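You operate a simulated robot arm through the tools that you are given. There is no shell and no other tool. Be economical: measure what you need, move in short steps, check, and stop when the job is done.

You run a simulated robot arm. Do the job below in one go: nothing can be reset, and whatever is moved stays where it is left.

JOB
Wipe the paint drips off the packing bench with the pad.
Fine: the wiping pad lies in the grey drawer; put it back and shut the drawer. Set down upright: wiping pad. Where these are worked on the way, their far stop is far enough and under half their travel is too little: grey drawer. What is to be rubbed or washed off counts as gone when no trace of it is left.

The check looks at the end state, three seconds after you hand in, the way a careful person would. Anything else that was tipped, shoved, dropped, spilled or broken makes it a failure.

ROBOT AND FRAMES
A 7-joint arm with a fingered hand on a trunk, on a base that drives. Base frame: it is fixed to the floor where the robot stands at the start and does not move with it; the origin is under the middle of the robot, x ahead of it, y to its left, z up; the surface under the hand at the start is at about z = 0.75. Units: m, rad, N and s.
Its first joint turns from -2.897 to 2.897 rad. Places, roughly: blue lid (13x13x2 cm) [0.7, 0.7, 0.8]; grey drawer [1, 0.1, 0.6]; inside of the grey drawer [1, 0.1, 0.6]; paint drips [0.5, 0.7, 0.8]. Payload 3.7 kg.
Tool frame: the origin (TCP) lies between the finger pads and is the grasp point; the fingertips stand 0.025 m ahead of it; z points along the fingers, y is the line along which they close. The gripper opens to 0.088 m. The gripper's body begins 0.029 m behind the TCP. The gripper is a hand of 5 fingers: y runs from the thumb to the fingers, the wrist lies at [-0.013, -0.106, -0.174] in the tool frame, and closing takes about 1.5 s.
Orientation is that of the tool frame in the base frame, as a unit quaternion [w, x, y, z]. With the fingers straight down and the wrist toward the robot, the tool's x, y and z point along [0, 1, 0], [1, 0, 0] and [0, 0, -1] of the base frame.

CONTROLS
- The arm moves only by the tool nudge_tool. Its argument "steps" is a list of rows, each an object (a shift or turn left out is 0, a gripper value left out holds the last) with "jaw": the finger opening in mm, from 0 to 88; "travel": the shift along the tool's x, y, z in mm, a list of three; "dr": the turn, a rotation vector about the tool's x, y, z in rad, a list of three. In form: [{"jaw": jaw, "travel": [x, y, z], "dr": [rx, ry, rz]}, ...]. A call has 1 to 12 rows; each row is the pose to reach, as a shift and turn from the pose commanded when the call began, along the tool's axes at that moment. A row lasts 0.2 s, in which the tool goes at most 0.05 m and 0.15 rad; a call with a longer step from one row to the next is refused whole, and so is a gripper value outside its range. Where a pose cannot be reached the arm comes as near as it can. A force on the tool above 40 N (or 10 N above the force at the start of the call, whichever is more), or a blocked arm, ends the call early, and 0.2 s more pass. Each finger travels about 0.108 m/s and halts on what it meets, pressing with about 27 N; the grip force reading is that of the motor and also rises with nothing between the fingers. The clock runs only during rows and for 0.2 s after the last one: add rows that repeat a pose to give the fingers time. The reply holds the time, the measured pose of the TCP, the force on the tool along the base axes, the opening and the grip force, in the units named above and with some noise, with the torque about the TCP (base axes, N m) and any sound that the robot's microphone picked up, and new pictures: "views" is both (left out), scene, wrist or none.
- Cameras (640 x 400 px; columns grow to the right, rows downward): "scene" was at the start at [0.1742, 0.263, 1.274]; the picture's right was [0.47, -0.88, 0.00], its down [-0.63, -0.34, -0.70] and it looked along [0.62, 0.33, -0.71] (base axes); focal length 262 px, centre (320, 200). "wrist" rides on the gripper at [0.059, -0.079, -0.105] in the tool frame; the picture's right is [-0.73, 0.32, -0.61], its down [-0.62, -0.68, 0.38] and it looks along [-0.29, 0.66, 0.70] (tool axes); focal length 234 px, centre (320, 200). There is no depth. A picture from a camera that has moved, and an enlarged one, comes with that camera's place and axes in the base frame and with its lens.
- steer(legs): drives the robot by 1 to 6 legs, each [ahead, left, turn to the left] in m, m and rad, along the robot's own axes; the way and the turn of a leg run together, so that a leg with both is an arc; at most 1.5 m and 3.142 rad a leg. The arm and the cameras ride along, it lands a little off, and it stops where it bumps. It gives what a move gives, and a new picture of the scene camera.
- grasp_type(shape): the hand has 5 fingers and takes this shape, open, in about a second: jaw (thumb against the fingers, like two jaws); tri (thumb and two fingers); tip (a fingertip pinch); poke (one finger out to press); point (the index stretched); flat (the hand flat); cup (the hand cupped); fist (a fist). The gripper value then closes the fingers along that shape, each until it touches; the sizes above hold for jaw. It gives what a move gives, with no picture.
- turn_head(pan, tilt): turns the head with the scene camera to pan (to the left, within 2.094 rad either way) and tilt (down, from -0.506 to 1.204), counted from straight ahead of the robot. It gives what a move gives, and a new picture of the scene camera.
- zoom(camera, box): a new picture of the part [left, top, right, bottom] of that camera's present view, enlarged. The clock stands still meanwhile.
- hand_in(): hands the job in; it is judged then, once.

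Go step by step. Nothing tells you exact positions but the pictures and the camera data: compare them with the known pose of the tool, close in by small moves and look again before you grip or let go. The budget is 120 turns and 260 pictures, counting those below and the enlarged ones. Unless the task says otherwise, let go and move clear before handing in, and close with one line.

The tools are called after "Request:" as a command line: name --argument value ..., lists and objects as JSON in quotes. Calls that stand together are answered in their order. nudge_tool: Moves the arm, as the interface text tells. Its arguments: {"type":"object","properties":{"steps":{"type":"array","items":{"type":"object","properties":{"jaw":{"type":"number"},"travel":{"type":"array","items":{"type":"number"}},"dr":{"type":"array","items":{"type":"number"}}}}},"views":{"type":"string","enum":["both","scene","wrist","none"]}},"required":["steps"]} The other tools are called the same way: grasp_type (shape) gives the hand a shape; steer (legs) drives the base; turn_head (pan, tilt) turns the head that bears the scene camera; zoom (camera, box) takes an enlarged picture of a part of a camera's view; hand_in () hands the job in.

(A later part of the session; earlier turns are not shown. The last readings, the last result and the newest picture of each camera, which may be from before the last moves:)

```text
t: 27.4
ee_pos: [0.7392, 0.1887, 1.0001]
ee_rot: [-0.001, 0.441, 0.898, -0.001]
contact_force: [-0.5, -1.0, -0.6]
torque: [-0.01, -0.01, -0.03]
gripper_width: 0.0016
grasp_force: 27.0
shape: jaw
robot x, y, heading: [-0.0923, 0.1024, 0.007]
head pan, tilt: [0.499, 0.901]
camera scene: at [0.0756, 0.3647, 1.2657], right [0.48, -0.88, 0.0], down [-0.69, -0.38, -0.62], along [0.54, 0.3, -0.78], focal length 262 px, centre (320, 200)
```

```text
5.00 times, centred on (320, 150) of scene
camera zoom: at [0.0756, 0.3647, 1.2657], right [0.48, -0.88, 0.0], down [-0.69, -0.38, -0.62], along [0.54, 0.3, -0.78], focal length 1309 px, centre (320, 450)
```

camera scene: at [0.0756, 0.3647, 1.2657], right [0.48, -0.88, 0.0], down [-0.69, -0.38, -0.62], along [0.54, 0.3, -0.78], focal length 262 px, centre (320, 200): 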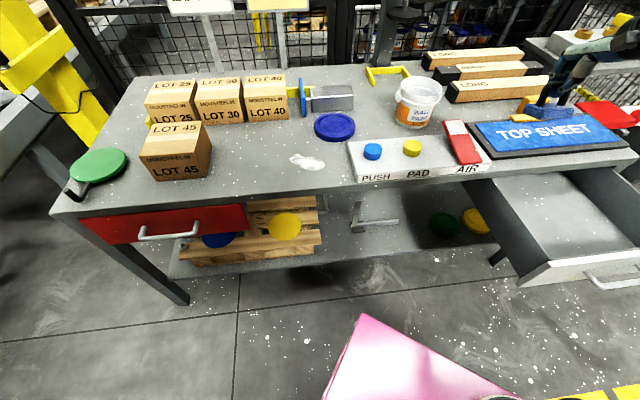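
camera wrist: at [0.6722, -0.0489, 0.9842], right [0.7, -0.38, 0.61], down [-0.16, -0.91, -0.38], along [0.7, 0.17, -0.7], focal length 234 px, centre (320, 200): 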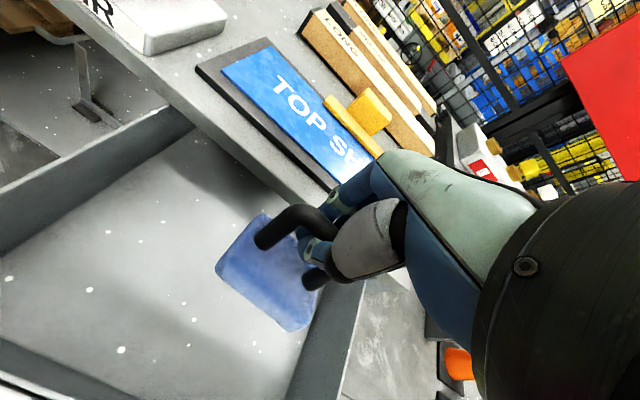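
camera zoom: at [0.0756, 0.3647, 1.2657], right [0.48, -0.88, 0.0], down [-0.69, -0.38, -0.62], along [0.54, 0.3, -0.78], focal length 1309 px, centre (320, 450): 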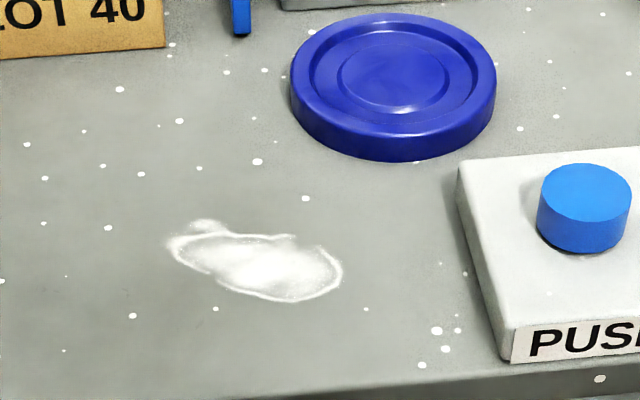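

The drips cover roughly ±5 cm along the bench and ±4 cm across it, centred at (0.534, 0.662). I'll carry the pad over them.

Request:
nudge_tool --steps '[{"travel": [45, 11, 0]}, {"travel": [90, 22, 0]}, {"travel": [136, 34, 0]}, {"travel": [182, 45, 0]}, {"travel": [228, 57, 0]}, {"travel": [274, 68, 0]}, {"travel": [320, 80, 0]}, {"travel": [366, 91, 0]}, {"travel": [412, 103, 0]}, {"travel": [458, 114, 0]}, {"travel": [501, 125, 0]}, {"travel": [501, 125, 0]}]' --views "none"

Request:
nudge_tool --steps '[{"travel": [0, 0, 45]}, {"travel": [0, 0, 90]}, {"travel": [0, 0, 130]}, {"travel": [0, 0, 140]}, {"travel": [0, 0, 140]}]' --views "both"

Request:
zoom --camera "scene" --box '[250, 80, 400, 200]'

```text
t: 30.0
ee_pos: [0.5322, 0.6609, 1.0001]
ee_rot: [-0.002, 0.441, 0.897, 0.0]
contact_force: [-0.3, -0.5, -0.9]
torque: [0.02, -0.01, -0.02]
gripper_width: 0.0016
grasp_force: 27.4
shape: jaw
robot x, y, heading: [-0.0946, 0.1016, 0.006]
head pan, tilt: [0.499, 0.901]
```

```text
t: 31.2
ee_pos: [0.5311, 0.6614, 0.86]
ee_rot: [-0.001, 0.441, 0.897, 0.0]
contact_force: [-0.1, 0.1, -0.5]
torque: [-0.01, 0.03, 0.0]
gripper_width: 0.0021
grasp_force: 27.5
shape: jaw
robot x, y, heading: [-0.0927, 0.1048, 0.004]
head pan, tilt: [0.499, 0.901]
camera scene: at [0.0756, 0.3649, 1.2657], right [0.48, -0.88, 0.0], down [-0.69, -0.38, -0.62], along [0.54, 0.3, -0.78], focal length 262 px, centre (320, 200)
camera wrist: at [0.4334, 0.6602, 0.9647], right [0.7, -0.38, 0.61], down [-0.16, -0.91, -0.38], along [0.7, 0.17, -0.7], focal length 234 px, centre (320, 200)
```

scene: 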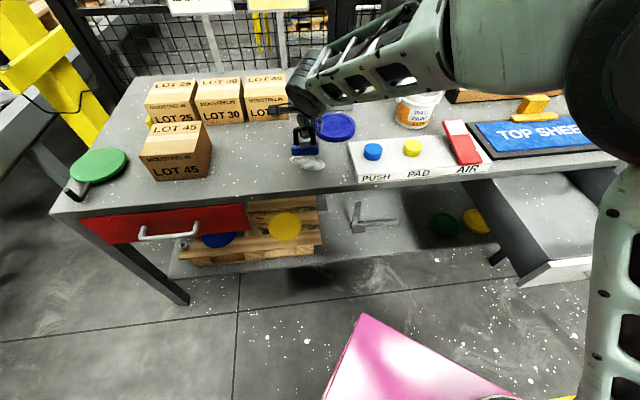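
wrist: 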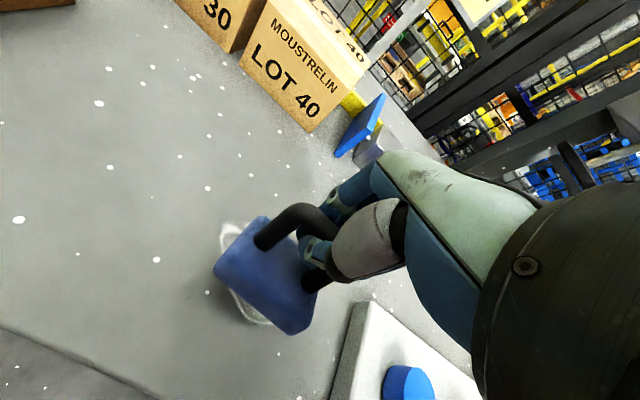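

```text
3.33 times, centred on (325, 140) of scene
camera zoom: at [0.0756, 0.3649, 1.2657], right [0.48, -0.88, 0.0], down [-0.69, -0.38, -0.62], along [0.54, 0.3, -0.78], focal length 873 px, centre (303, 400)
```

zoom: 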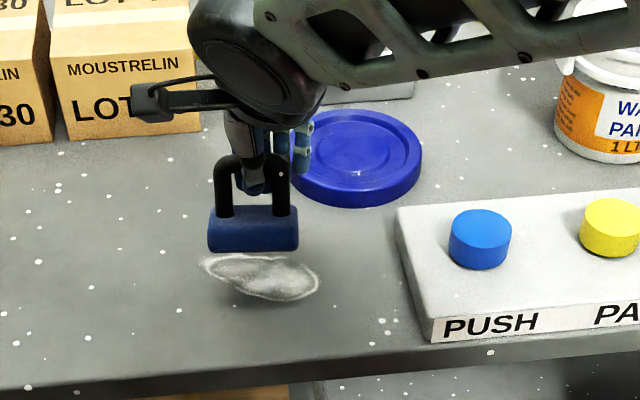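

The pad hovers a few centimetres over the drips. I'll lower it slowly until contact.

Request:
nudge_tool --steps '[{"travel": [0, 0, 20]}, {"travel": [0, 0, 35]}, {"travel": [0, 0, 42]}, {"travel": [0, 0, 46]}, {"travel": [0, 0, 49]}, {"travel": [0, 0, 49]}]' --views "wrist"

```text
t: 32.6
ee_pos: [0.532, 0.6619, 0.8113]
ee_rot: [-0.002, 0.442, 0.897, -0.001]
contact_force: [-0.2, 0.2, 0.8]
torque: [0.03, -0.05, 0.06]
gripper_width: 0.0015
grasp_force: 26.8
shape: jaw
robot x, y, heading: [-0.09, 0.102, 0.003]
head pan, tilt: [0.499, 0.901]
camera wrist: at [0.4334, 0.6605, 0.9157], right [0.7, -0.38, 0.61], down [-0.16, -0.91, -0.38], along [0.7, 0.17, -0.7], focal length 234 px, centre (320, 200)
```

wrist: 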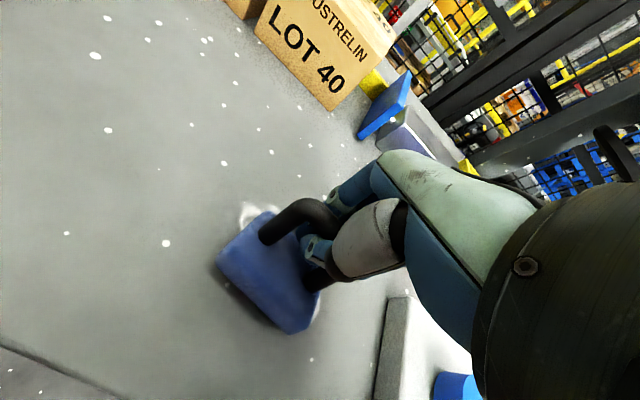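

Request:
nudge_tool --steps '[{"travel": [0, 0, 2]}, {"travel": [0, 0, 4]}, {"travel": [0, 0, 6]}, {"travel": [0, 0, 7]}, {"travel": [0, 0, 7]}]' --views "wrist"

```text
t: 33.8
ee_pos: [0.5317, 0.6614, 0.8037]
ee_rot: [0.0, 0.441, 0.897, 0.0]
contact_force: [0.1, -0.2, 0.9]
torque: [0.02, -0.04, 0.06]
gripper_width: 0.0015
grasp_force: 27.2
shape: jaw
robot x, y, heading: [-0.0918, 0.1022, 0.002]
head pan, tilt: [0.499, 0.901]
camera wrist: at [0.4333, 0.6606, 0.9087], right [0.7, -0.38, 0.61], down [-0.16, -0.91, -0.38], along [0.7, 0.17, -0.7], focal length 234 px, centre (320, 200)
```

wrist: 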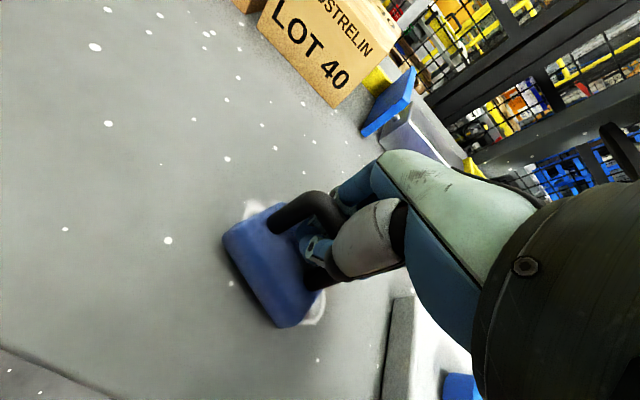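

Request:
zoom --camera "scene" --box '[260, 100, 360, 190]'

Request:
zoom --camera "wrist" --box '[200, 160, 400, 340]'

```text
4.44 times, centred on (310, 145) of scene
camera zoom: at [0.0755, 0.3648, 1.2657], right [0.48, -0.88, 0.0], down [-0.69, -0.38, -0.62], along [0.54, 0.3, -0.78], focal length 1163 px, centre (364, 444)
```

zoom: 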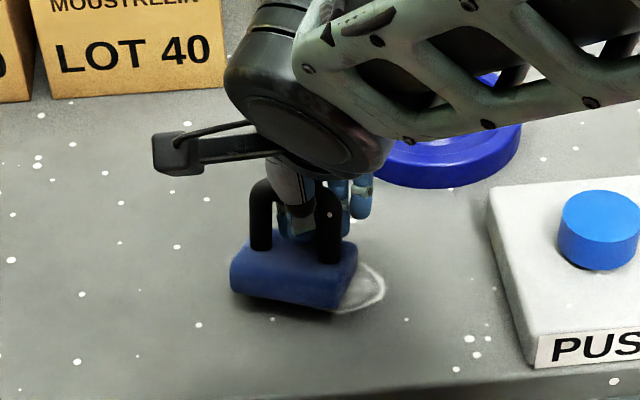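

```text
2.22 times, centred on (300, 250) of wrist
camera zoom: at [0.4333, 0.6606, 0.9087], right [0.7, -0.38, 0.61], down [-0.16, -0.91, -0.38], along [0.7, 0.17, -0.7], focal length 520 px, centre (364, 89)
```

zoom: 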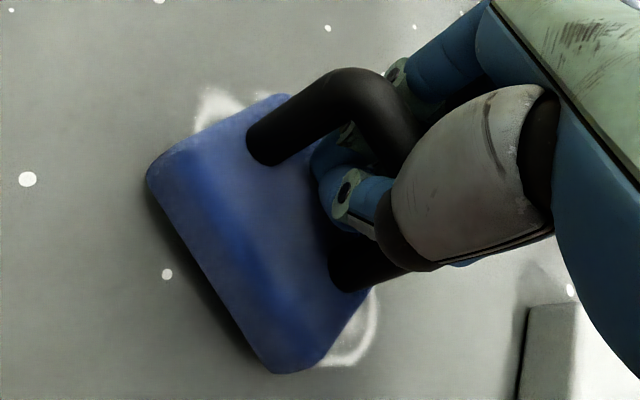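

The pad is loosely hung and tilted, with its near edge still slightly off the bench. I'll press down a little more so it sits flat.

Request:
nudge_tool --steps '[{"travel": [0, 0, 2]}, {"travel": [0, 0, 4]}, {"travel": [0, 0, 6]}, {"travel": [0, 0, 8]}, {"travel": [0, 0, 10]}, {"travel": [0, 0, 10]}]' --views "none"

Request:
zoom --camera "scene" --box '[260, 100, 360, 190]'

Request:
zoom --camera "wrist" --box '[200, 160, 400, 340]'

```text
t: 35.4
ee_pos: [0.5326, 0.6645, 0.7984]
ee_rot: [-0.001, 0.441, 0.897, 0.004]
contact_force: [-0.8, -2.3, 12.6]
torque: [0.11, -0.08, -0.05]
gripper_width: 0.0023
grasp_force: 27.2
shape: jaw
robot x, y, heading: [-0.0944, 0.1048, 0.006]
head pan, tilt: [0.499, 0.901]
stopped in row 6: the force on the tool passed its limit at 41 N (the readings are from after the stop); the commanded pose is now the measured one
```

```text
4.44 times, centred on (310, 145) of scene
camera zoom: at [0.0752, 0.3645, 1.2658], right [0.48, -0.88, 0.0], down [-0.69, -0.38, -0.62], along [0.54, 0.3, -0.78], focal length 1163 px, centre (364, 444)
```

zoom: 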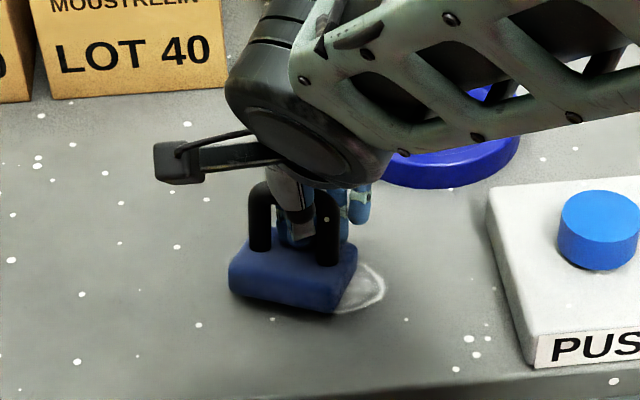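

```text
2.22 times, centred on (300, 250) of wrist
camera zoom: at [0.4336, 0.661, 0.9032], right [0.7, -0.38, 0.6], down [-0.16, -0.91, -0.39], along [0.7, 0.18, -0.69], focal length 520 px, centre (364, 89)
```

zoom: 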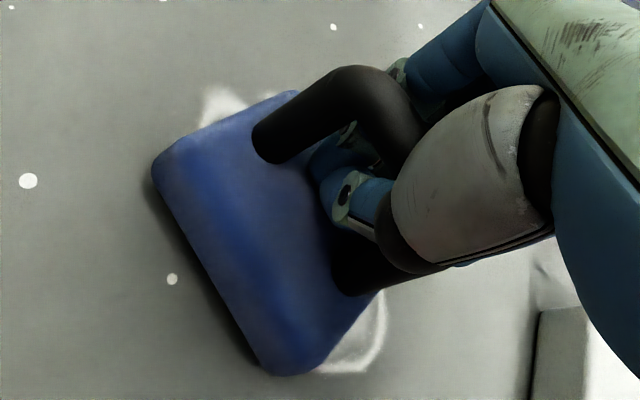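

The pad bears on the bench with about 12 N. I'll start rubbing back and forth over the drips.

Request:
nudge_tool --steps '[{"travel": [20, 0, 0]}, {"travel": [40, 5, 0]}, {"travel": [40, 25, 0]}, {"travel": [15, 25, 0]}, {"travel": [-10, 20, 0]}, {"travel": [-35, 12, 0]}, {"travel": [-40, -5, 0]}, {"travel": [-15, -10, 0]}, {"travel": [10, -15, 0]}, {"travel": [20, -20, 0]}, {"travel": [0, -25, 0]}, {"travel": [-20, -25, 0]}]' --views "wrist"

Request:
zoom --camera "scene" --box '[260, 100, 360, 190]'

```text
t: 38.0
ee_pos: [0.5242, 0.6331, 0.7966]
ee_rot: [-0.001, 0.441, 0.898, 0.003]
contact_force: [-1.8, 2.3, 6.1]
torque: [0.15, -0.13, 0.05]
gripper_width: 0.0019
grasp_force: 26.9
shape: jaw
robot x, y, heading: [-0.0917, 0.1011, 0.006]
head pan, tilt: [0.499, 0.901]
camera wrist: at [0.4253, 0.6309, 0.9011], right [0.7, -0.38, 0.6], down [-0.16, -0.91, -0.39], along [0.7, 0.18, -0.7], focal length 234 px, centre (320, 200)
```

wrist: 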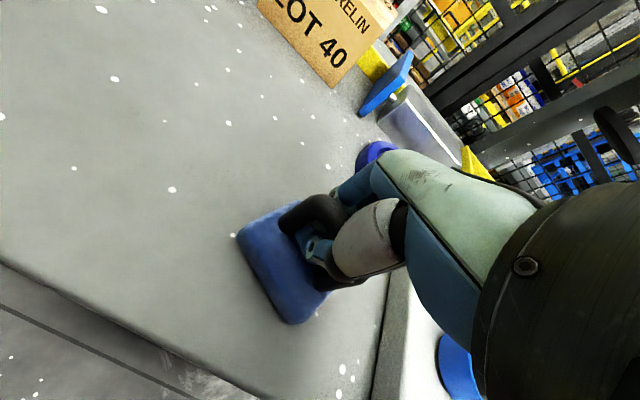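

```text
4.44 times, centred on (310, 145) of scene
camera zoom: at [0.0751, 0.3649, 1.2658], right [0.48, -0.88, 0.0], down [-0.69, -0.38, -0.62], along [0.54, 0.3, -0.78], focal length 1163 px, centre (364, 444)
```

zoom: 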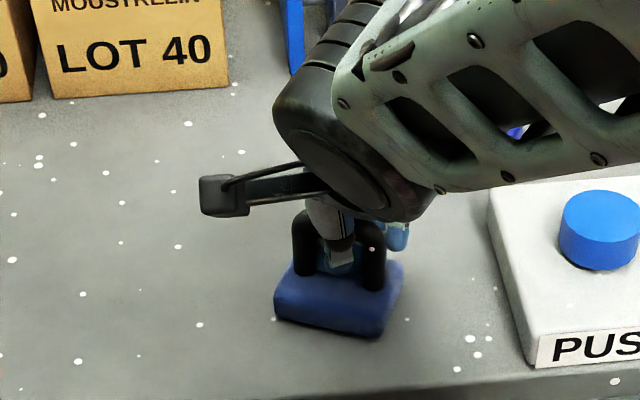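

Most of the paint is already gone. One more pass over the whole area, ending with a lift so I can inspect.

Request:
nudge_tool --steps '[{"travel": [25, 0, 1]}, {"travel": [55, 5, 1]}, {"travel": [68, 25, 1]}, {"travel": [40, 20, 1]}, {"travel": [10, 15, 1]}, {"travel": [-22, 12, 1]}, {"travel": [-22, 30, 1]}, {"travel": [10, 35, 1]}, {"travel": [40, 42, 1]}, {"travel": [68, 48, 1]}, {"travel": [60, 62, 1]}, {"travel": [25, 55, 1]}]' --views "none"

Request:
nudge_tool --steps '[{"travel": [0, 0, -30]}, {"travel": [0, 0, -75]}, {"travel": [0, 0, -120]}, {"travel": [0, -30, -160]}, {"travel": [0, -70, -190]}, {"travel": [0, -100, -190]}, {"travel": [0, -100, -190]}]' --views "both"

Request:
zoom --camera "scene" --box '[260, 100, 360, 190]'

```text
t: 40.6
ee_pos: [0.5523, 0.6861, 0.7972]
ee_rot: [-0.001, 0.441, 0.898, 0.002]
contact_force: [0.5, 0.6, 4.9]
torque: [0.13, -0.12, 0.04]
gripper_width: 0.0021
grasp_force: 27.1
shape: jaw
robot x, y, heading: [-0.0948, 0.0979, 0.005]
head pan, tilt: [0.499, 0.901]
```

```text
t: 42.2
ee_pos: [0.4745, 0.6245, 0.9871]
ee_rot: [-0.001, 0.441, 0.898, 0.002]
contact_force: [0.7, -0.4, -0.3]
torque: [-0.01, -0.03, 0.0]
gripper_width: 0.0009
grasp_force: 27.2
shape: jaw
robot x, y, heading: [-0.0895, 0.1024, 0.004]
head pan, tilt: [0.499, 0.901]
camera scene: at [0.0756, 0.3649, 1.2657], right [0.48, -0.88, 0.0], down [-0.69, -0.38, -0.62], along [0.54, 0.3, -0.78], focal length 262 px, centre (320, 200)
camera wrist: at [0.3764, 0.6215, 1.0906], right [0.7, -0.38, 0.6], down [-0.16, -0.91, -0.39], along [0.7, 0.18, -0.7], focal length 234 px, centre (320, 200)
```

scene: 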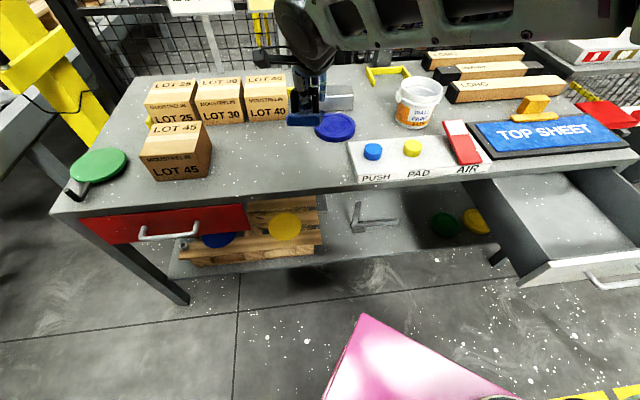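
wrist: 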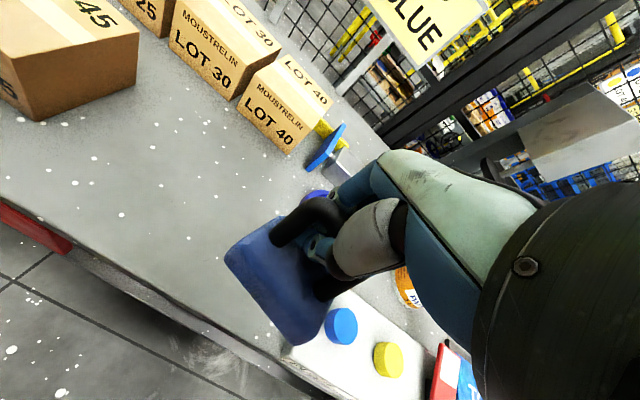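

```text
4.44 times, centred on (310, 145) of scene
camera zoom: at [0.0756, 0.3649, 1.2657], right [0.48, -0.88, 0.0], down [-0.69, -0.38, -0.62], along [0.54, 0.3, -0.78], focal length 1163 px, centre (364, 444)
```

zoom: 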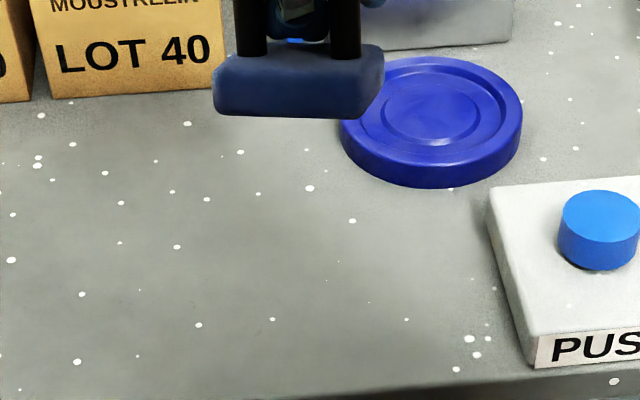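

Request:
zoom --camera "scene" --box '[280, 130, 340, 175]'

Request:
zoom --camera "wrist" --box '[140, 130, 300, 300]'

```text
8.89 times, centred on (310, 152) of scene
camera zoom: at [0.0756, 0.3649, 1.2657], right [0.48, -0.88, 0.0], down [-0.69, -0.38, -0.62], along [0.54, 0.3, -0.78], focal length 2327 px, centre (409, 622)
```

zoom: 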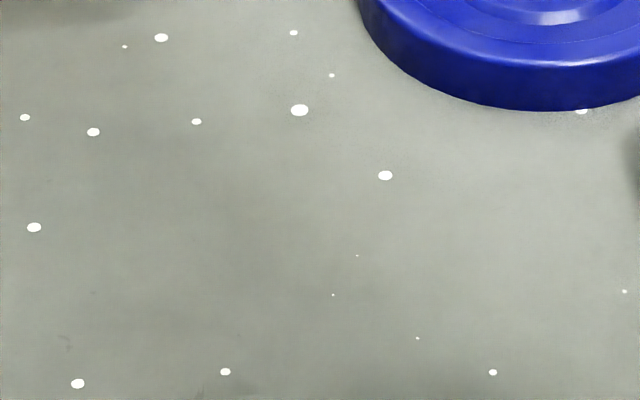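

```text
2.35 times, centred on (220, 215) of wrist
camera zoom: at [0.3764, 0.6215, 1.0906], right [0.7, -0.38, 0.6], down [-0.16, -0.91, -0.39], along [0.7, 0.18, -0.7], focal length 551 px, centre (555, 165)
```

zoom: 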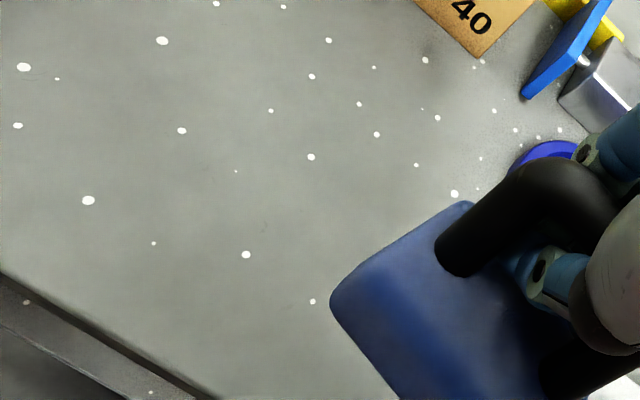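

The bench is clean; only the bench's own specks remain. I'll carry the pad back toward the drawer.

Request:
nudge_tool --steps '[{"travel": [-46, -7, 0]}, {"travel": [-92, -14, 0]}, {"travel": [-138, -21, 0]}, {"travel": [-184, -28, 0]}, {"travel": [-230, -35, 0]}, {"travel": [-276, -42, 0]}, {"travel": [-322, -49, 0]}, {"travel": [-368, -56, 0]}, {"travel": [-414, -63, 0]}, {"travel": [-460, -70, 0]}, {"travel": [-507, -78, 0]}, {"travel": [-507, -78, 0]}]' --views "none"

Request:
steer --legs '[[0.0, -0.26, 0]]'

Request:
turn_head --pan 0.0 --tilt 0.9

```text
t: 44.8
ee_pos: [0.7221, 0.1738, 0.9844]
ee_rot: [-0.001, 0.441, 0.897, 0.002]
contact_force: [0.1, -0.1, -2.0]
torque: [0.0, -0.04, 0.0]
gripper_width: 0.001
grasp_force: 27.1
shape: jaw
robot x, y, heading: [-0.0913, 0.1012, 0.01]
head pan, tilt: [0.499, 0.901]
```

```text
t: 46.7
ee_pos: [0.7227, -0.0874, 0.9841]
ee_rot: [-0.002, 0.441, 0.897, 0.002]
contact_force: [-0.7, -0.5, -0.5]
torque: [-0.01, 0.0, 0.01]
gripper_width: 0.0012
grasp_force: 27.1
shape: jaw
robot x, y, heading: [-0.0934, -0.1609, 0.004]
head pan, tilt: [0.499, 0.901]
camera scene: at [0.0771, 0.1038, 1.2657], right [0.48, -0.88, 0.0], down [-0.69, -0.38, -0.62], along [0.54, 0.3, -0.78], focal length 262 px, centre (320, 200)
```

scene: 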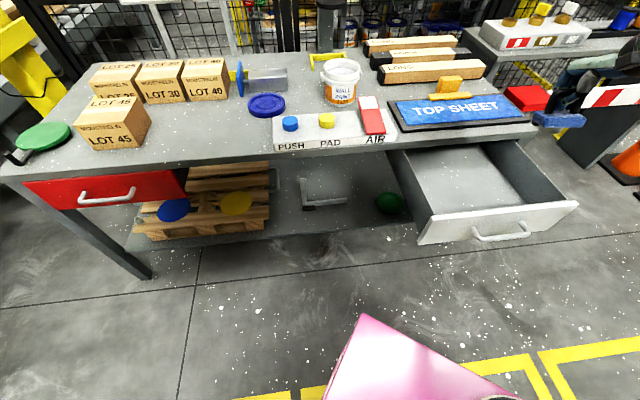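

```text
t: 47.6
ee_pos: [0.7233, -0.0874, 0.9845]
ee_rot: [-0.002, 0.442, 0.897, 0.002]
contact_force: [0.9, 0.6, -1.4]
torque: [-0.01, -0.02, 0.0]
gripper_width: 0.0011
grasp_force: 26.8
shape: jaw
robot x, y, heading: [-0.0897, -0.1568, 0.003]
head pan, tilt: [0.0, 0.901]
camera scene: at [0.0864, 0.0678, 1.2657], right [0.0, -1.0, 0.0], down [-0.78, 0.0, -0.62], along [0.62, 0.0, -0.78], focal length 262 px, centre (320, 200)
```

scene: 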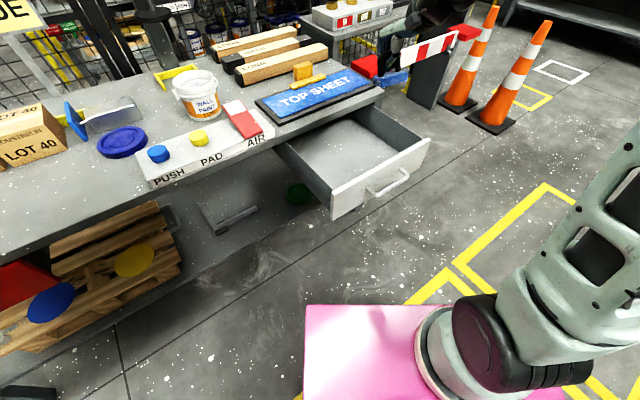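

Now over the pad's old place in the drawer and down to just above the floor.

Request:
nudge_tool --steps '[{"travel": [2, 30, 0]}, {"travel": [3, 61, 0]}, {"travel": [3, 61, 40]}, {"travel": [3, 61, 85]}, {"travel": [3, 61, 130]}, {"travel": [3, 61, 175]}, {"travel": [3, 61, 215]}, {"travel": [3, 61, 250]}, {"travel": [3, 61, 270]}, {"travel": [3, 61, 285]}, {"travel": [3, 61, 285]}]' --views "both"

Request:
zoom --camera "scene" --box '[310, 80, 420, 180]'

Request:
zoom --camera "wrist" --box '[190, 140, 430, 340]'

```text
t: 50.0
ee_pos: [0.7697, -0.0468, 0.6989]
ee_rot: [-0.001, 0.443, 0.897, 0.003]
contact_force: [-0.1, -0.9, -1.1]
torque: [-0.01, -0.02, 0.03]
gripper_width: 0.0011
grasp_force: 26.8
shape: jaw
robot x, y, heading: [-0.0909, -0.1578, 0.007]
head pan, tilt: [0.0, 0.901]
camera scene: at [0.0864, 0.0677, 1.2657], right [0.0, -1.0, 0.0], down [-0.78, 0.0, -0.62], along [0.62, 0.0, -0.78], focal length 262 px, centre (320, 200)
camera wrist: at [0.6706, -0.0487, 0.8035], right [0.7, -0.38, 0.6], down [-0.16, -0.91, -0.39], along [0.7, 0.17, -0.7], focal length 234 px, centre (320, 200)
```

scene: 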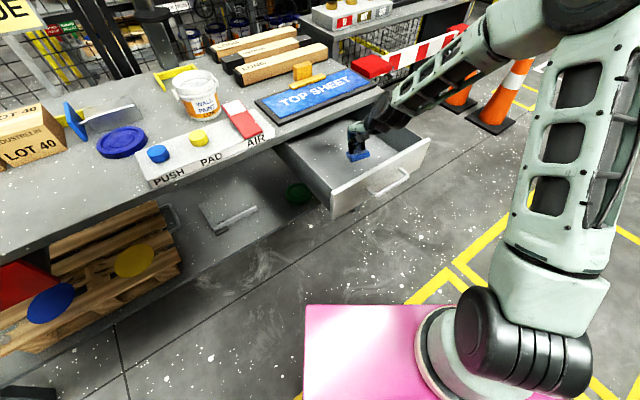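
wrist: 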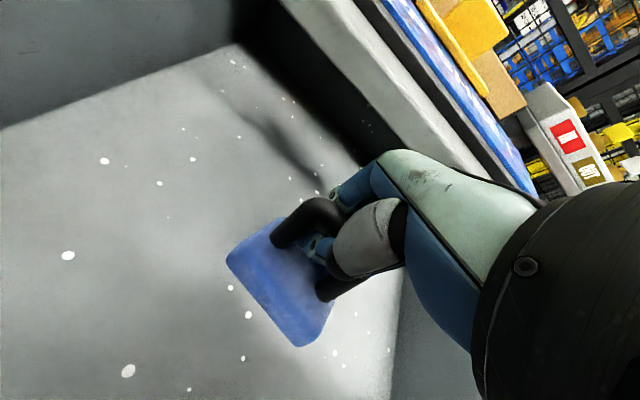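

```text
4.00 times, centred on (365, 130) of scene
camera zoom: at [0.0864, 0.0677, 1.2657], right [0.0, -1.0, 0.0], down [-0.78, 0.0, -0.62], along [0.62, 0.0, -0.78], focal length 1047 px, centre (140, 480)
```

zoom: 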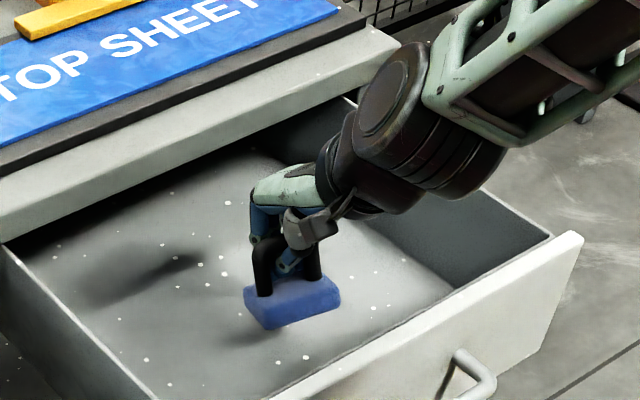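

```text
2.00 times, centred on (310, 240) of wrist
camera zoom: at [0.6706, -0.0487, 0.8035], right [0.7, -0.38, 0.6], down [-0.16, -0.91, -0.39], along [0.7, 0.17, -0.7], focal length 468 px, centre (340, 120)
```

zoom: 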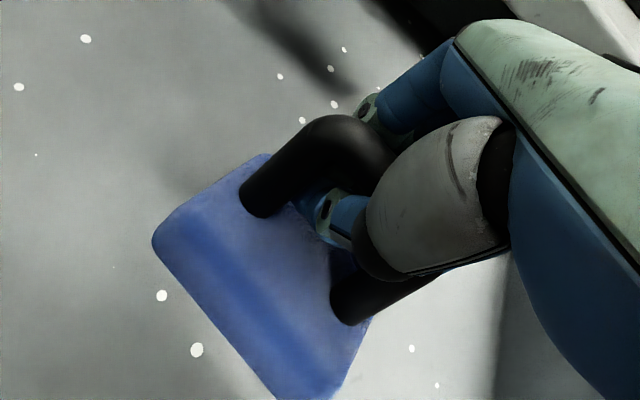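

Request:
nudge_tool --steps '[{"travel": [0, 0, 15]}, {"travel": [0, 0, 25]}, {"travel": [0, 0, 31]}, {"travel": [0, 0, 35]}, {"travel": [0, 0, 38]}, {"travel": [0, 0, 41]}, {"travel": [0, 0, 41]}]' --views "none"

Request:
zoom --camera "scene" --box '[320, 100, 400, 170]'

Request:
zoom --camera "wrist" --box '[190, 140, 430, 340]'

```text
t: 51.6
ee_pos: [0.7689, -0.0469, 0.6581]
ee_rot: [-0.001, 0.442, 0.897, 0.002]
contact_force: [0.4, -1.1, -0.4]
torque: [0.01, 0.02, 0.01]
gripper_width: 0.001
grasp_force: 27.4
shape: jaw
robot x, y, heading: [-0.0933, -0.1565, 0.006]
head pan, tilt: [0.0, 0.901]
```

```text
5.71 times, centred on (360, 135) of scene
camera zoom: at [0.0864, 0.0677, 1.2657], right [0.0, -1.0, 0.0], down [-0.78, 0.0, -0.62], along [0.62, 0.0, -0.78], focal length 1496 px, centre (91, 571)
```

zoom: 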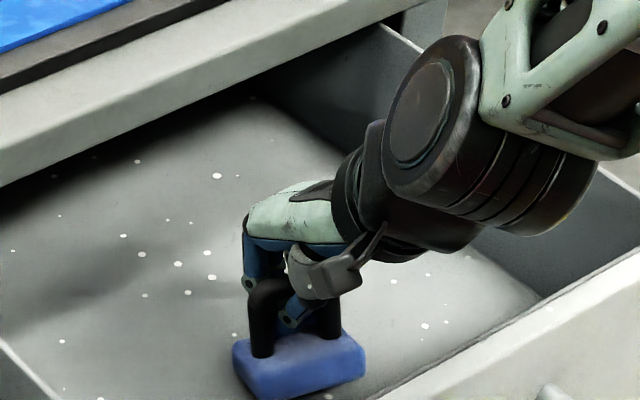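

```text
2.00 times, centred on (310, 240) of wrist
camera zoom: at [0.6706, -0.0486, 0.7625], right [0.7, -0.38, 0.6], down [-0.16, -0.91, -0.39], along [0.7, 0.17, -0.7], focal length 468 px, centre (340, 120)
```

zoom: 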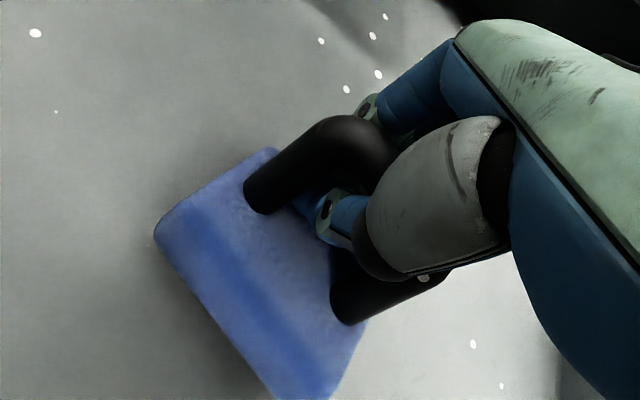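

Not quite in contact yet; I'll lower a few more millimetres and watch the force.

Request:
nudge_tool --steps '[{"travel": [0, 0, 2]}, {"travel": [0, 0, 4]}, {"travel": [0, 0, 6]}, {"travel": [0, 0, 7]}, {"travel": [0, 0, 7]}]' --views "none"

Request:
zoom --camera "wrist" --box '[190, 140, 430, 340]'

```text
t: 52.8
ee_pos: [0.7703, -0.0457, 0.652]
ee_rot: [0.0, 0.441, 0.897, 0.003]
contact_force: [-1.7, 1.9, 25.4]
torque: [0.32, -0.12, -0.07]
gripper_width: 0.0015
grasp_force: 26.5
shape: jaw
robot x, y, heading: [-0.0908, -0.1567, -0.005]
head pan, tilt: [0.0, 0.901]
```

```text
2.00 times, centred on (310, 240) of wrist
camera zoom: at [0.6708, -0.0481, 0.7569], right [0.7, -0.38, 0.61], down [-0.16, -0.91, -0.39], along [0.7, 0.17, -0.69], focal length 468 px, centre (340, 120)
```

zoom: 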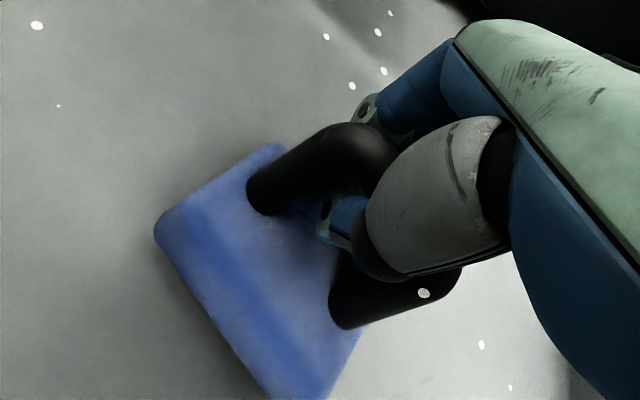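

The pad is on the drawer floor. I'll relieve the pressure, open the hand and lift away.

Request:
nudge_tool --steps '[{"travel": [0, 0, -3], "jaw": 0}, {"travel": [0, 0, -3], "jaw": 20}, {"travel": [0, 0, -3], "jaw": 40}, {"travel": [0, 0, -3], "jaw": 60}, {"travel": [0, 0, -3], "jaw": 70}, {"travel": [0, 0, -3], "jaw": 70}, {"travel": [0, 0, -3], "jaw": 70}]' --views "both"

Request:
zoom --camera "scene" --box '[320, 100, 400, 170]'

```text
t: 54.4
ee_pos: [0.7697, -0.0471, 0.6545]
ee_rot: [-0.003, 0.441, 0.897, 0.001]
contact_force: [0.4, 0.3, 0.7]
torque: [-0.01, -0.01, 0.01]
gripper_width: 0.0699
grasp_force: 0.1
shape: jaw
robot x, y, heading: [-0.0938, -0.1555, 0.006]
head pan, tilt: [0.0, 0.901]
camera scene: at [0.0864, 0.0677, 1.2657], right [0.0, -1.0, 0.0], down [-0.78, 0.0, -0.62], along [0.62, 0.0, -0.78], focal length 262 px, centre (320, 200)
camera wrist: at [0.671, -0.0486, 0.7585], right [0.7, -0.38, 0.6], down [-0.16, -0.91, -0.39], along [0.7, 0.17, -0.7], focal length 234 px, centre (320, 200)
```

scene: 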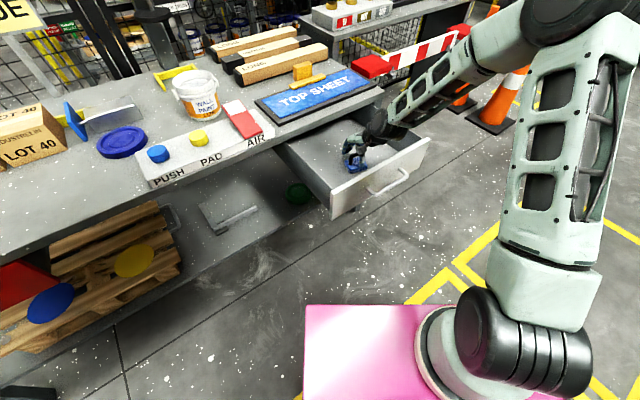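
wrist: 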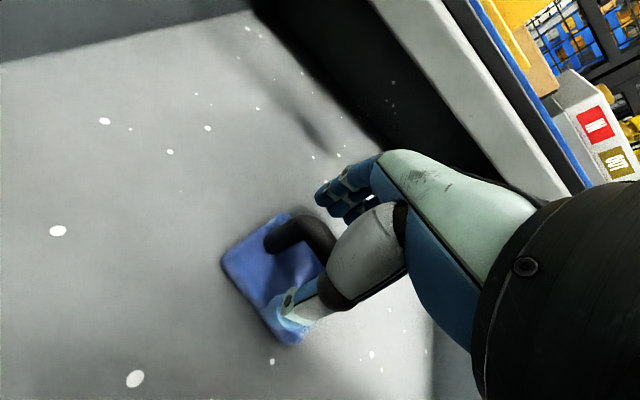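

```text
5.71 times, centred on (360, 135) of scene
camera zoom: at [0.0864, 0.0677, 1.2657], right [0.0, -1.0, 0.0], down [-0.78, 0.0, -0.62], along [0.62, 0.0, -0.78], focal length 1496 px, centre (91, 571)
```

zoom: 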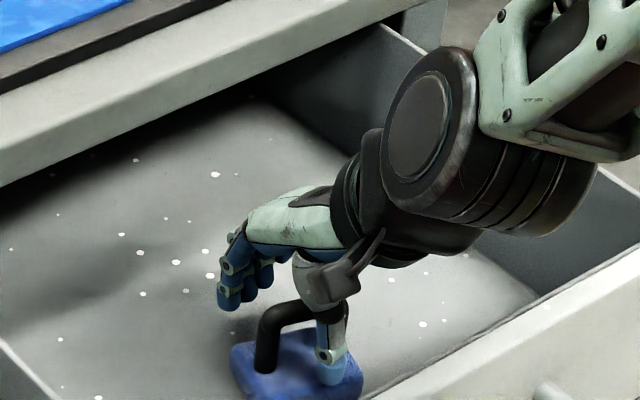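

Released, and the pad stands upright. I'll lift straight up and then move back in front of the drawer.

Request:
nudge_tool --steps '[{"travel": [0, 0, -20]}, {"travel": [0, 0, -60]}, {"travel": [0, 0, -105]}, {"travel": [0, 0, -150]}, {"travel": [0, 0, -195]}, {"travel": [0, 0, -230]}, {"travel": [-10, -40, -230]}, {"travel": [-20, -80, -230]}, {"travel": [-20, -80, -230]}]' --views "both"

Request:
zoom --camera "scene" --box '[300, 90, 430, 190]'

```text
t: 56.4
ee_pos: [0.7177, -0.1112, 0.884]
ee_rot: [-0.001, 0.441, 0.897, 0.002]
contact_force: [0.0, 0.4, 0.7]
torque: [0.05, 0.01, 0.0]
gripper_width: 0.0699
grasp_force: 0.1
shape: jaw
robot x, y, heading: [-0.0901, -0.158, -0.001]
head pan, tilt: [0.0, 0.901]
camera scene: at [0.0864, 0.0678, 1.2657], right [0.0, -1.0, 0.0], down [-0.78, 0.0, -0.62], along [0.62, 0.0, -0.78], focal length 262 px, centre (320, 200)
camera wrist: at [0.6195, -0.1134, 0.9883], right [0.7, -0.38, 0.6], down [-0.16, -0.91, -0.39], along [0.7, 0.17, -0.7], focal length 234 px, centre (320, 200)
```

scene: 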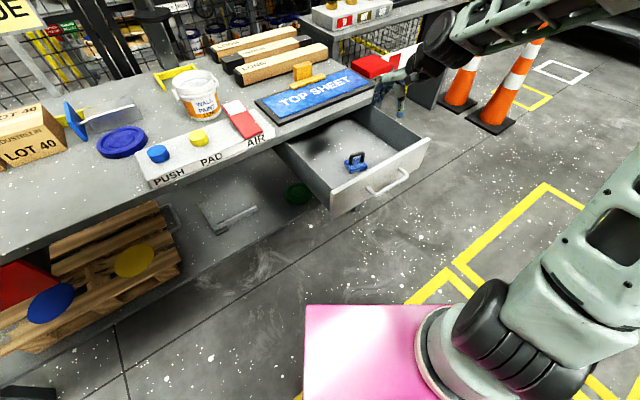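
wrist: 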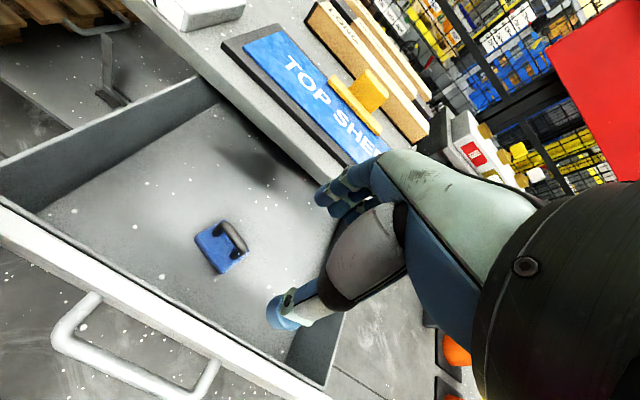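

```text
4.00 times, centred on (365, 140) of scene
camera zoom: at [0.0864, 0.0678, 1.2657], right [0.0, -1.0, 0.0], down [-0.78, 0.0, -0.62], along [0.62, 0.0, -0.78], focal length 1047 px, centre (140, 440)
```

zoom: 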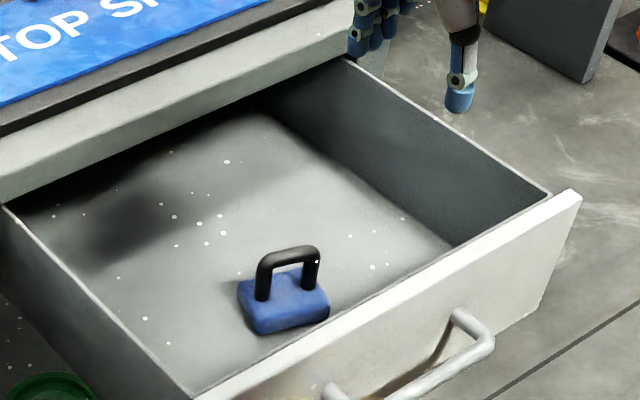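

The pad stands upright in the drawer. To shut it I'll regrip the bar the same way as before, so I'll drive back to the spot where the pull ended.

Request:
steer --legs '[[-0.12, 0.0, 0]]'

```text
t: 57.6
ee_pos: [0.5973, -0.1117, 0.8833]
ee_rot: [-0.002, 0.442, 0.897, 0.002]
contact_force: [-0.4, 0.5, 0.2]
torque: [-0.01, 0.0, 0.0]
gripper_width: 0.0697
grasp_force: 0.0
shape: jaw
robot x, y, heading: [-0.2093, -0.1586, 0.002]
head pan, tilt: [0.0, 0.901]
camera scene: at [-0.0335, 0.0674, 1.2657], right [0.0, -1.0, 0.0], down [-0.78, 0.0, -0.62], along [0.62, 0.0, -0.78], focal length 262 px, centre (320, 200)
```

scene: 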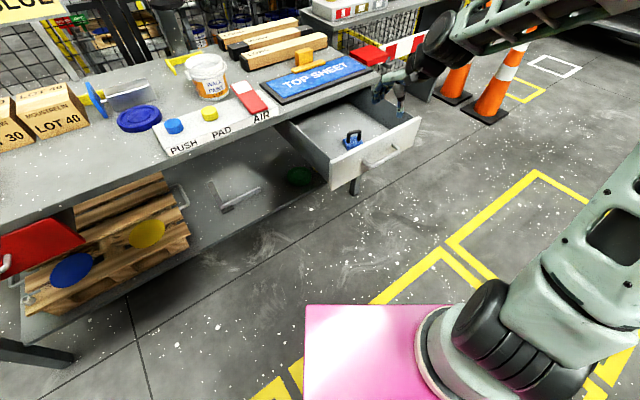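

Request:
nudge_tool --steps '[{"jaw": 60, "travel": [-27, -34, 0], "dr": [-0.1, 0, 0]}, {"travel": [-53, -68, 0], "dr": [-0.22, 0, 0]}, {"travel": [-53, -68, 25], "dr": [-0.35, 0, 0]}, {"travel": [-53, -68, 55], "dr": [-0.48, 0, 0]}, {"travel": [-53, -68, 85], "dr": [-0.61, 0, 0]}, {"travel": [-53, -68, 115], "dr": [-0.74, 0, 0]}, {"travel": [-53, -68, 145], "dr": [-0.87, 0, 0]}, {"travel": [-53, -68, 165], "dr": [-0.98, 0, 0]}, {"travel": [-53, -68, 183], "dr": [-1.05, 0, 0]}, {"travel": [-53, -68, 183], "dr": [-1.05, 0, 0]}]' --views "both"

Request:
zoom --camera "scene" --box '[320, 80, 460, 200]'

```text
t: 59.9
ee_pos: [0.5766, -0.1938, 0.7009]
ee_rot: [0.22, 0.383, 0.775, 0.452]
contact_force: [0.0, 0.0, -0.1]
torque: [0.0, -0.01, 0.03]
gripper_width: 0.0604
grasp_force: 0.0
shape: jaw
robot x, y, heading: [-0.2102, -0.1609, 0.003]
head pan, tilt: [0.0, 0.901]
camera scene: at [-0.0335, 0.0674, 1.2657], right [0.0, -1.0, 0.0], down [-0.78, 0.0, -0.62], along [0.62, 0.0, -0.78], focal length 262 px, centre (320, 200)
camera wrist: at [0.4376, -0.2267, 0.6835], right [0.15, -0.8, 0.58], down [0.38, -0.49, -0.78], along [0.91, 0.34, 0.23], focal length 234 px, centre (320, 200)
```

scene: 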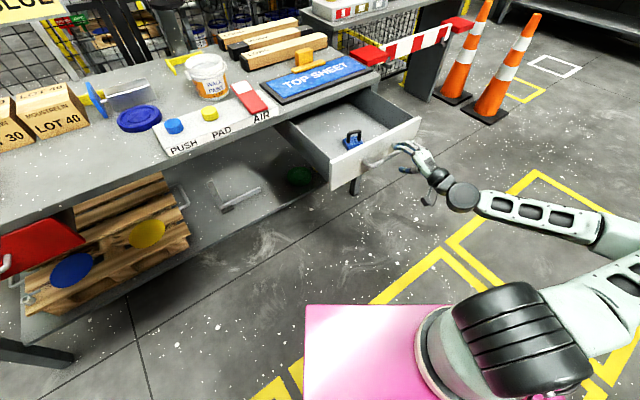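
wrist: 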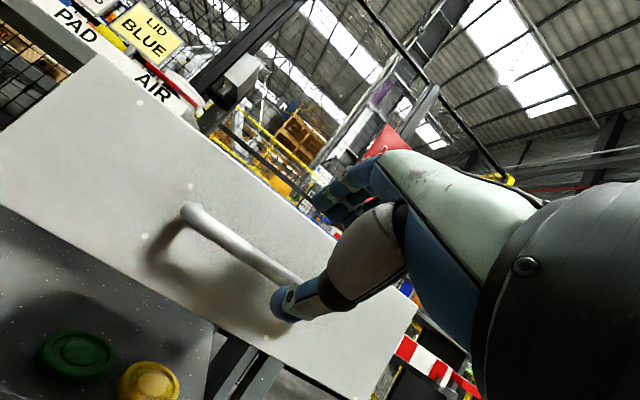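

```text
3.33 times, centred on (390, 140) of scene
camera zoom: at [-0.0335, 0.0674, 1.2657], right [0.0, -1.0, 0.0], down [-0.78, 0.0, -0.62], along [0.62, 0.0, -0.78], focal length 873 px, centre (87, 400)
```

zoom: 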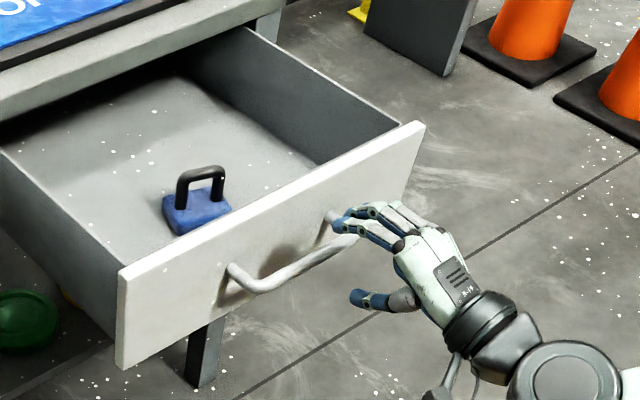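

The bar's centre is at about (0.623, −0.144, 0.66). I'll drop to its height, slide in and grip.

Request:
nudge_tool --steps '[{"travel": [6, -15, 9]}, {"travel": [12, -28, 16]}, {"travel": [12, -15, 38]}, {"travel": [12, -4, 58]}, {"travel": [12, -2, 62]}, {"travel": [12, -2, 62]}]' --views "wrist"

Request:
zoom --camera "scene" --box '[320, 80, 460, 200]'

```text
t: 61.2
ee_pos: [0.612, -0.1519, 0.6666]
ee_rot: [0.221, 0.384, 0.775, 0.451]
contact_force: [-0.2, 0.2, -0.4]
torque: [0.0, 0.0, -0.01]
gripper_width: 0.0601
grasp_force: 0.0
shape: jaw
robot x, y, heading: [-0.2137, -0.1568, 0.006]
head pan, tilt: [0.0, 0.901]
camera wrist: at [0.4724, -0.185, 0.6508], right [0.15, -0.8, 0.58], down [0.37, -0.49, -0.78], along [0.91, 0.34, 0.22], focal length 234 px, centre (320, 200)
```

wrist: 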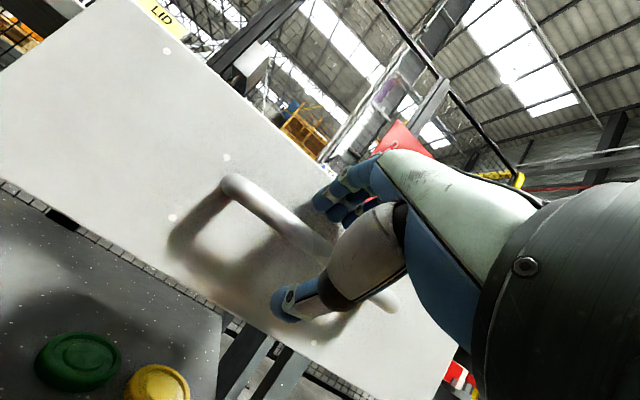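

```text
3.33 times, centred on (390, 140) of scene
camera zoom: at [-0.0336, 0.0674, 1.2657], right [0.0, -1.0, 0.0], down [-0.78, 0.0, -0.62], along [0.62, 0.0, -0.78], focal length 873 px, centre (87, 400)
```

zoom: 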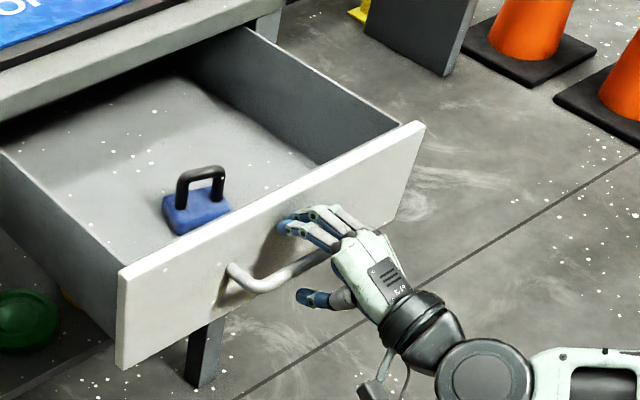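

Request:
nudge_tool --steps '[{"jaw": 40}, {"jaw": 20}, {"jaw": 0}, {"jaw": 0}, {"jaw": 0}, {"jaw": 0}, {"jaw": 0}]' --views "none"

Request:
steer --legs '[[0.1, 0.074, 0]]'

```text
t: 62.9
ee_pos: [0.6119, -0.1516, 0.6665]
ee_rot: [0.219, 0.382, 0.776, 0.451]
contact_force: [0.4, 0.7, -14.0]
torque: [-0.16, 0.0, 0.0]
gripper_width: 0.0063
grasp_force: 26.7
shape: jaw
robot x, y, heading: [-0.2103, -0.1597, 0.006]
head pan, tilt: [0.0, 0.901]
```

```text
t: 64.1
ee_pos: [0.7141, -0.078, 0.6673]
ee_rot: [0.221, 0.384, 0.775, 0.451]
contact_force: [0.3, -2.4, -14.3]
torque: [-0.14, 0.04, 0.03]
gripper_width: 0.0069
grasp_force: 26.8
shape: jaw
robot x, y, heading: [-0.1089, -0.0829, 0.004]
head pan, tilt: [0.0, 0.901]
camera scene: at [0.0673, 0.1411, 1.2657], right [0.0, -1.0, 0.0], down [-0.78, 0.0, -0.62], along [0.62, 0.0, -0.78], focal length 262 px, centre (320, 200)
```

scene: 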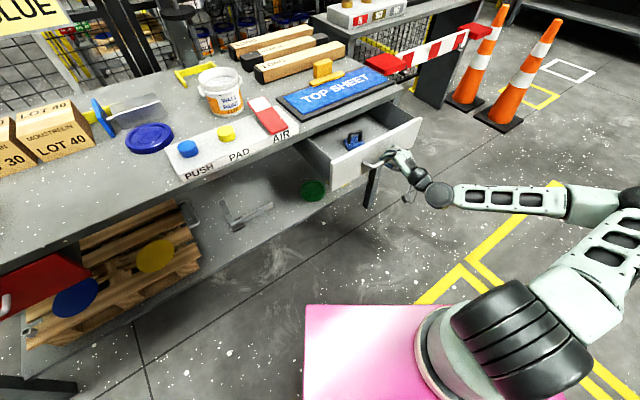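

The drawer moves in cleanly. I'll drive most of the remaining 14 cm and finish the last bit with the arm.

Request:
steer --legs '[[0.104, 0.077, 0]]'

Request:
zoom --camera "scene" --box '[310, 80, 450, 200]'

```text
t: 65.4
ee_pos: [0.817, -0.0015, 0.6673]
ee_rot: [0.219, 0.383, 0.776, 0.451]
contact_force: [4.4, -9.6, -15.2]
torque: [-0.15, 0.0, -0.08]
gripper_width: 0.0073
grasp_force: 26.9
shape: jaw
robot x, y, heading: [-0.0067, -0.0079, 0.001]
head pan, tilt: [0.0, 0.901]
camera scene: at [0.1707, 0.2178, 1.2657], right [0.0, -1.0, 0.0], down [-0.78, 0.0, -0.62], along [0.62, 0.0, -0.78], focal length 262 px, centre (320, 200)
```

scene: 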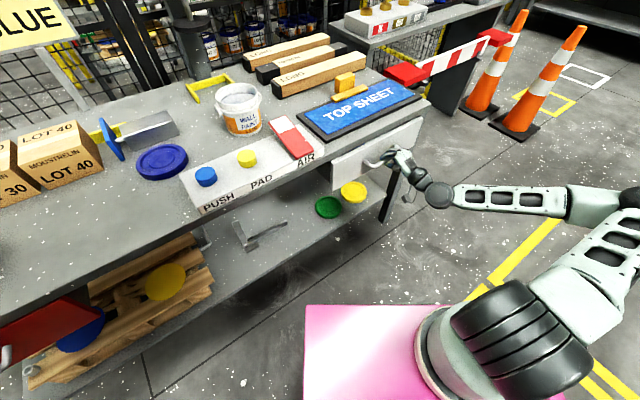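

```text
3.33 times, centred on (380, 140) of scene
camera zoom: at [0.1707, 0.2178, 1.2657], right [0.0, -1.0, 0.0], down [-0.78, 0.0, -0.62], along [0.62, 0.0, -0.78], focal length 873 px, centre (120, 400)
```

zoom: 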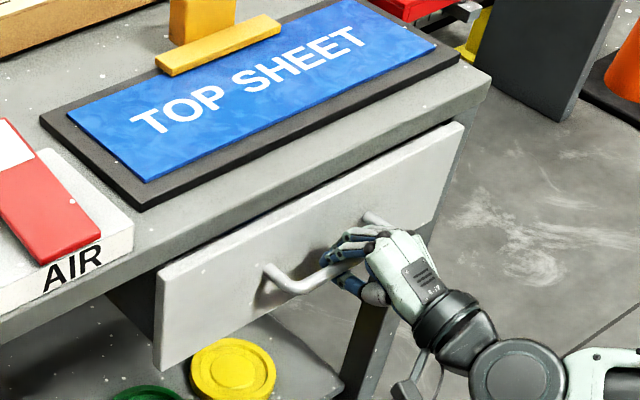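

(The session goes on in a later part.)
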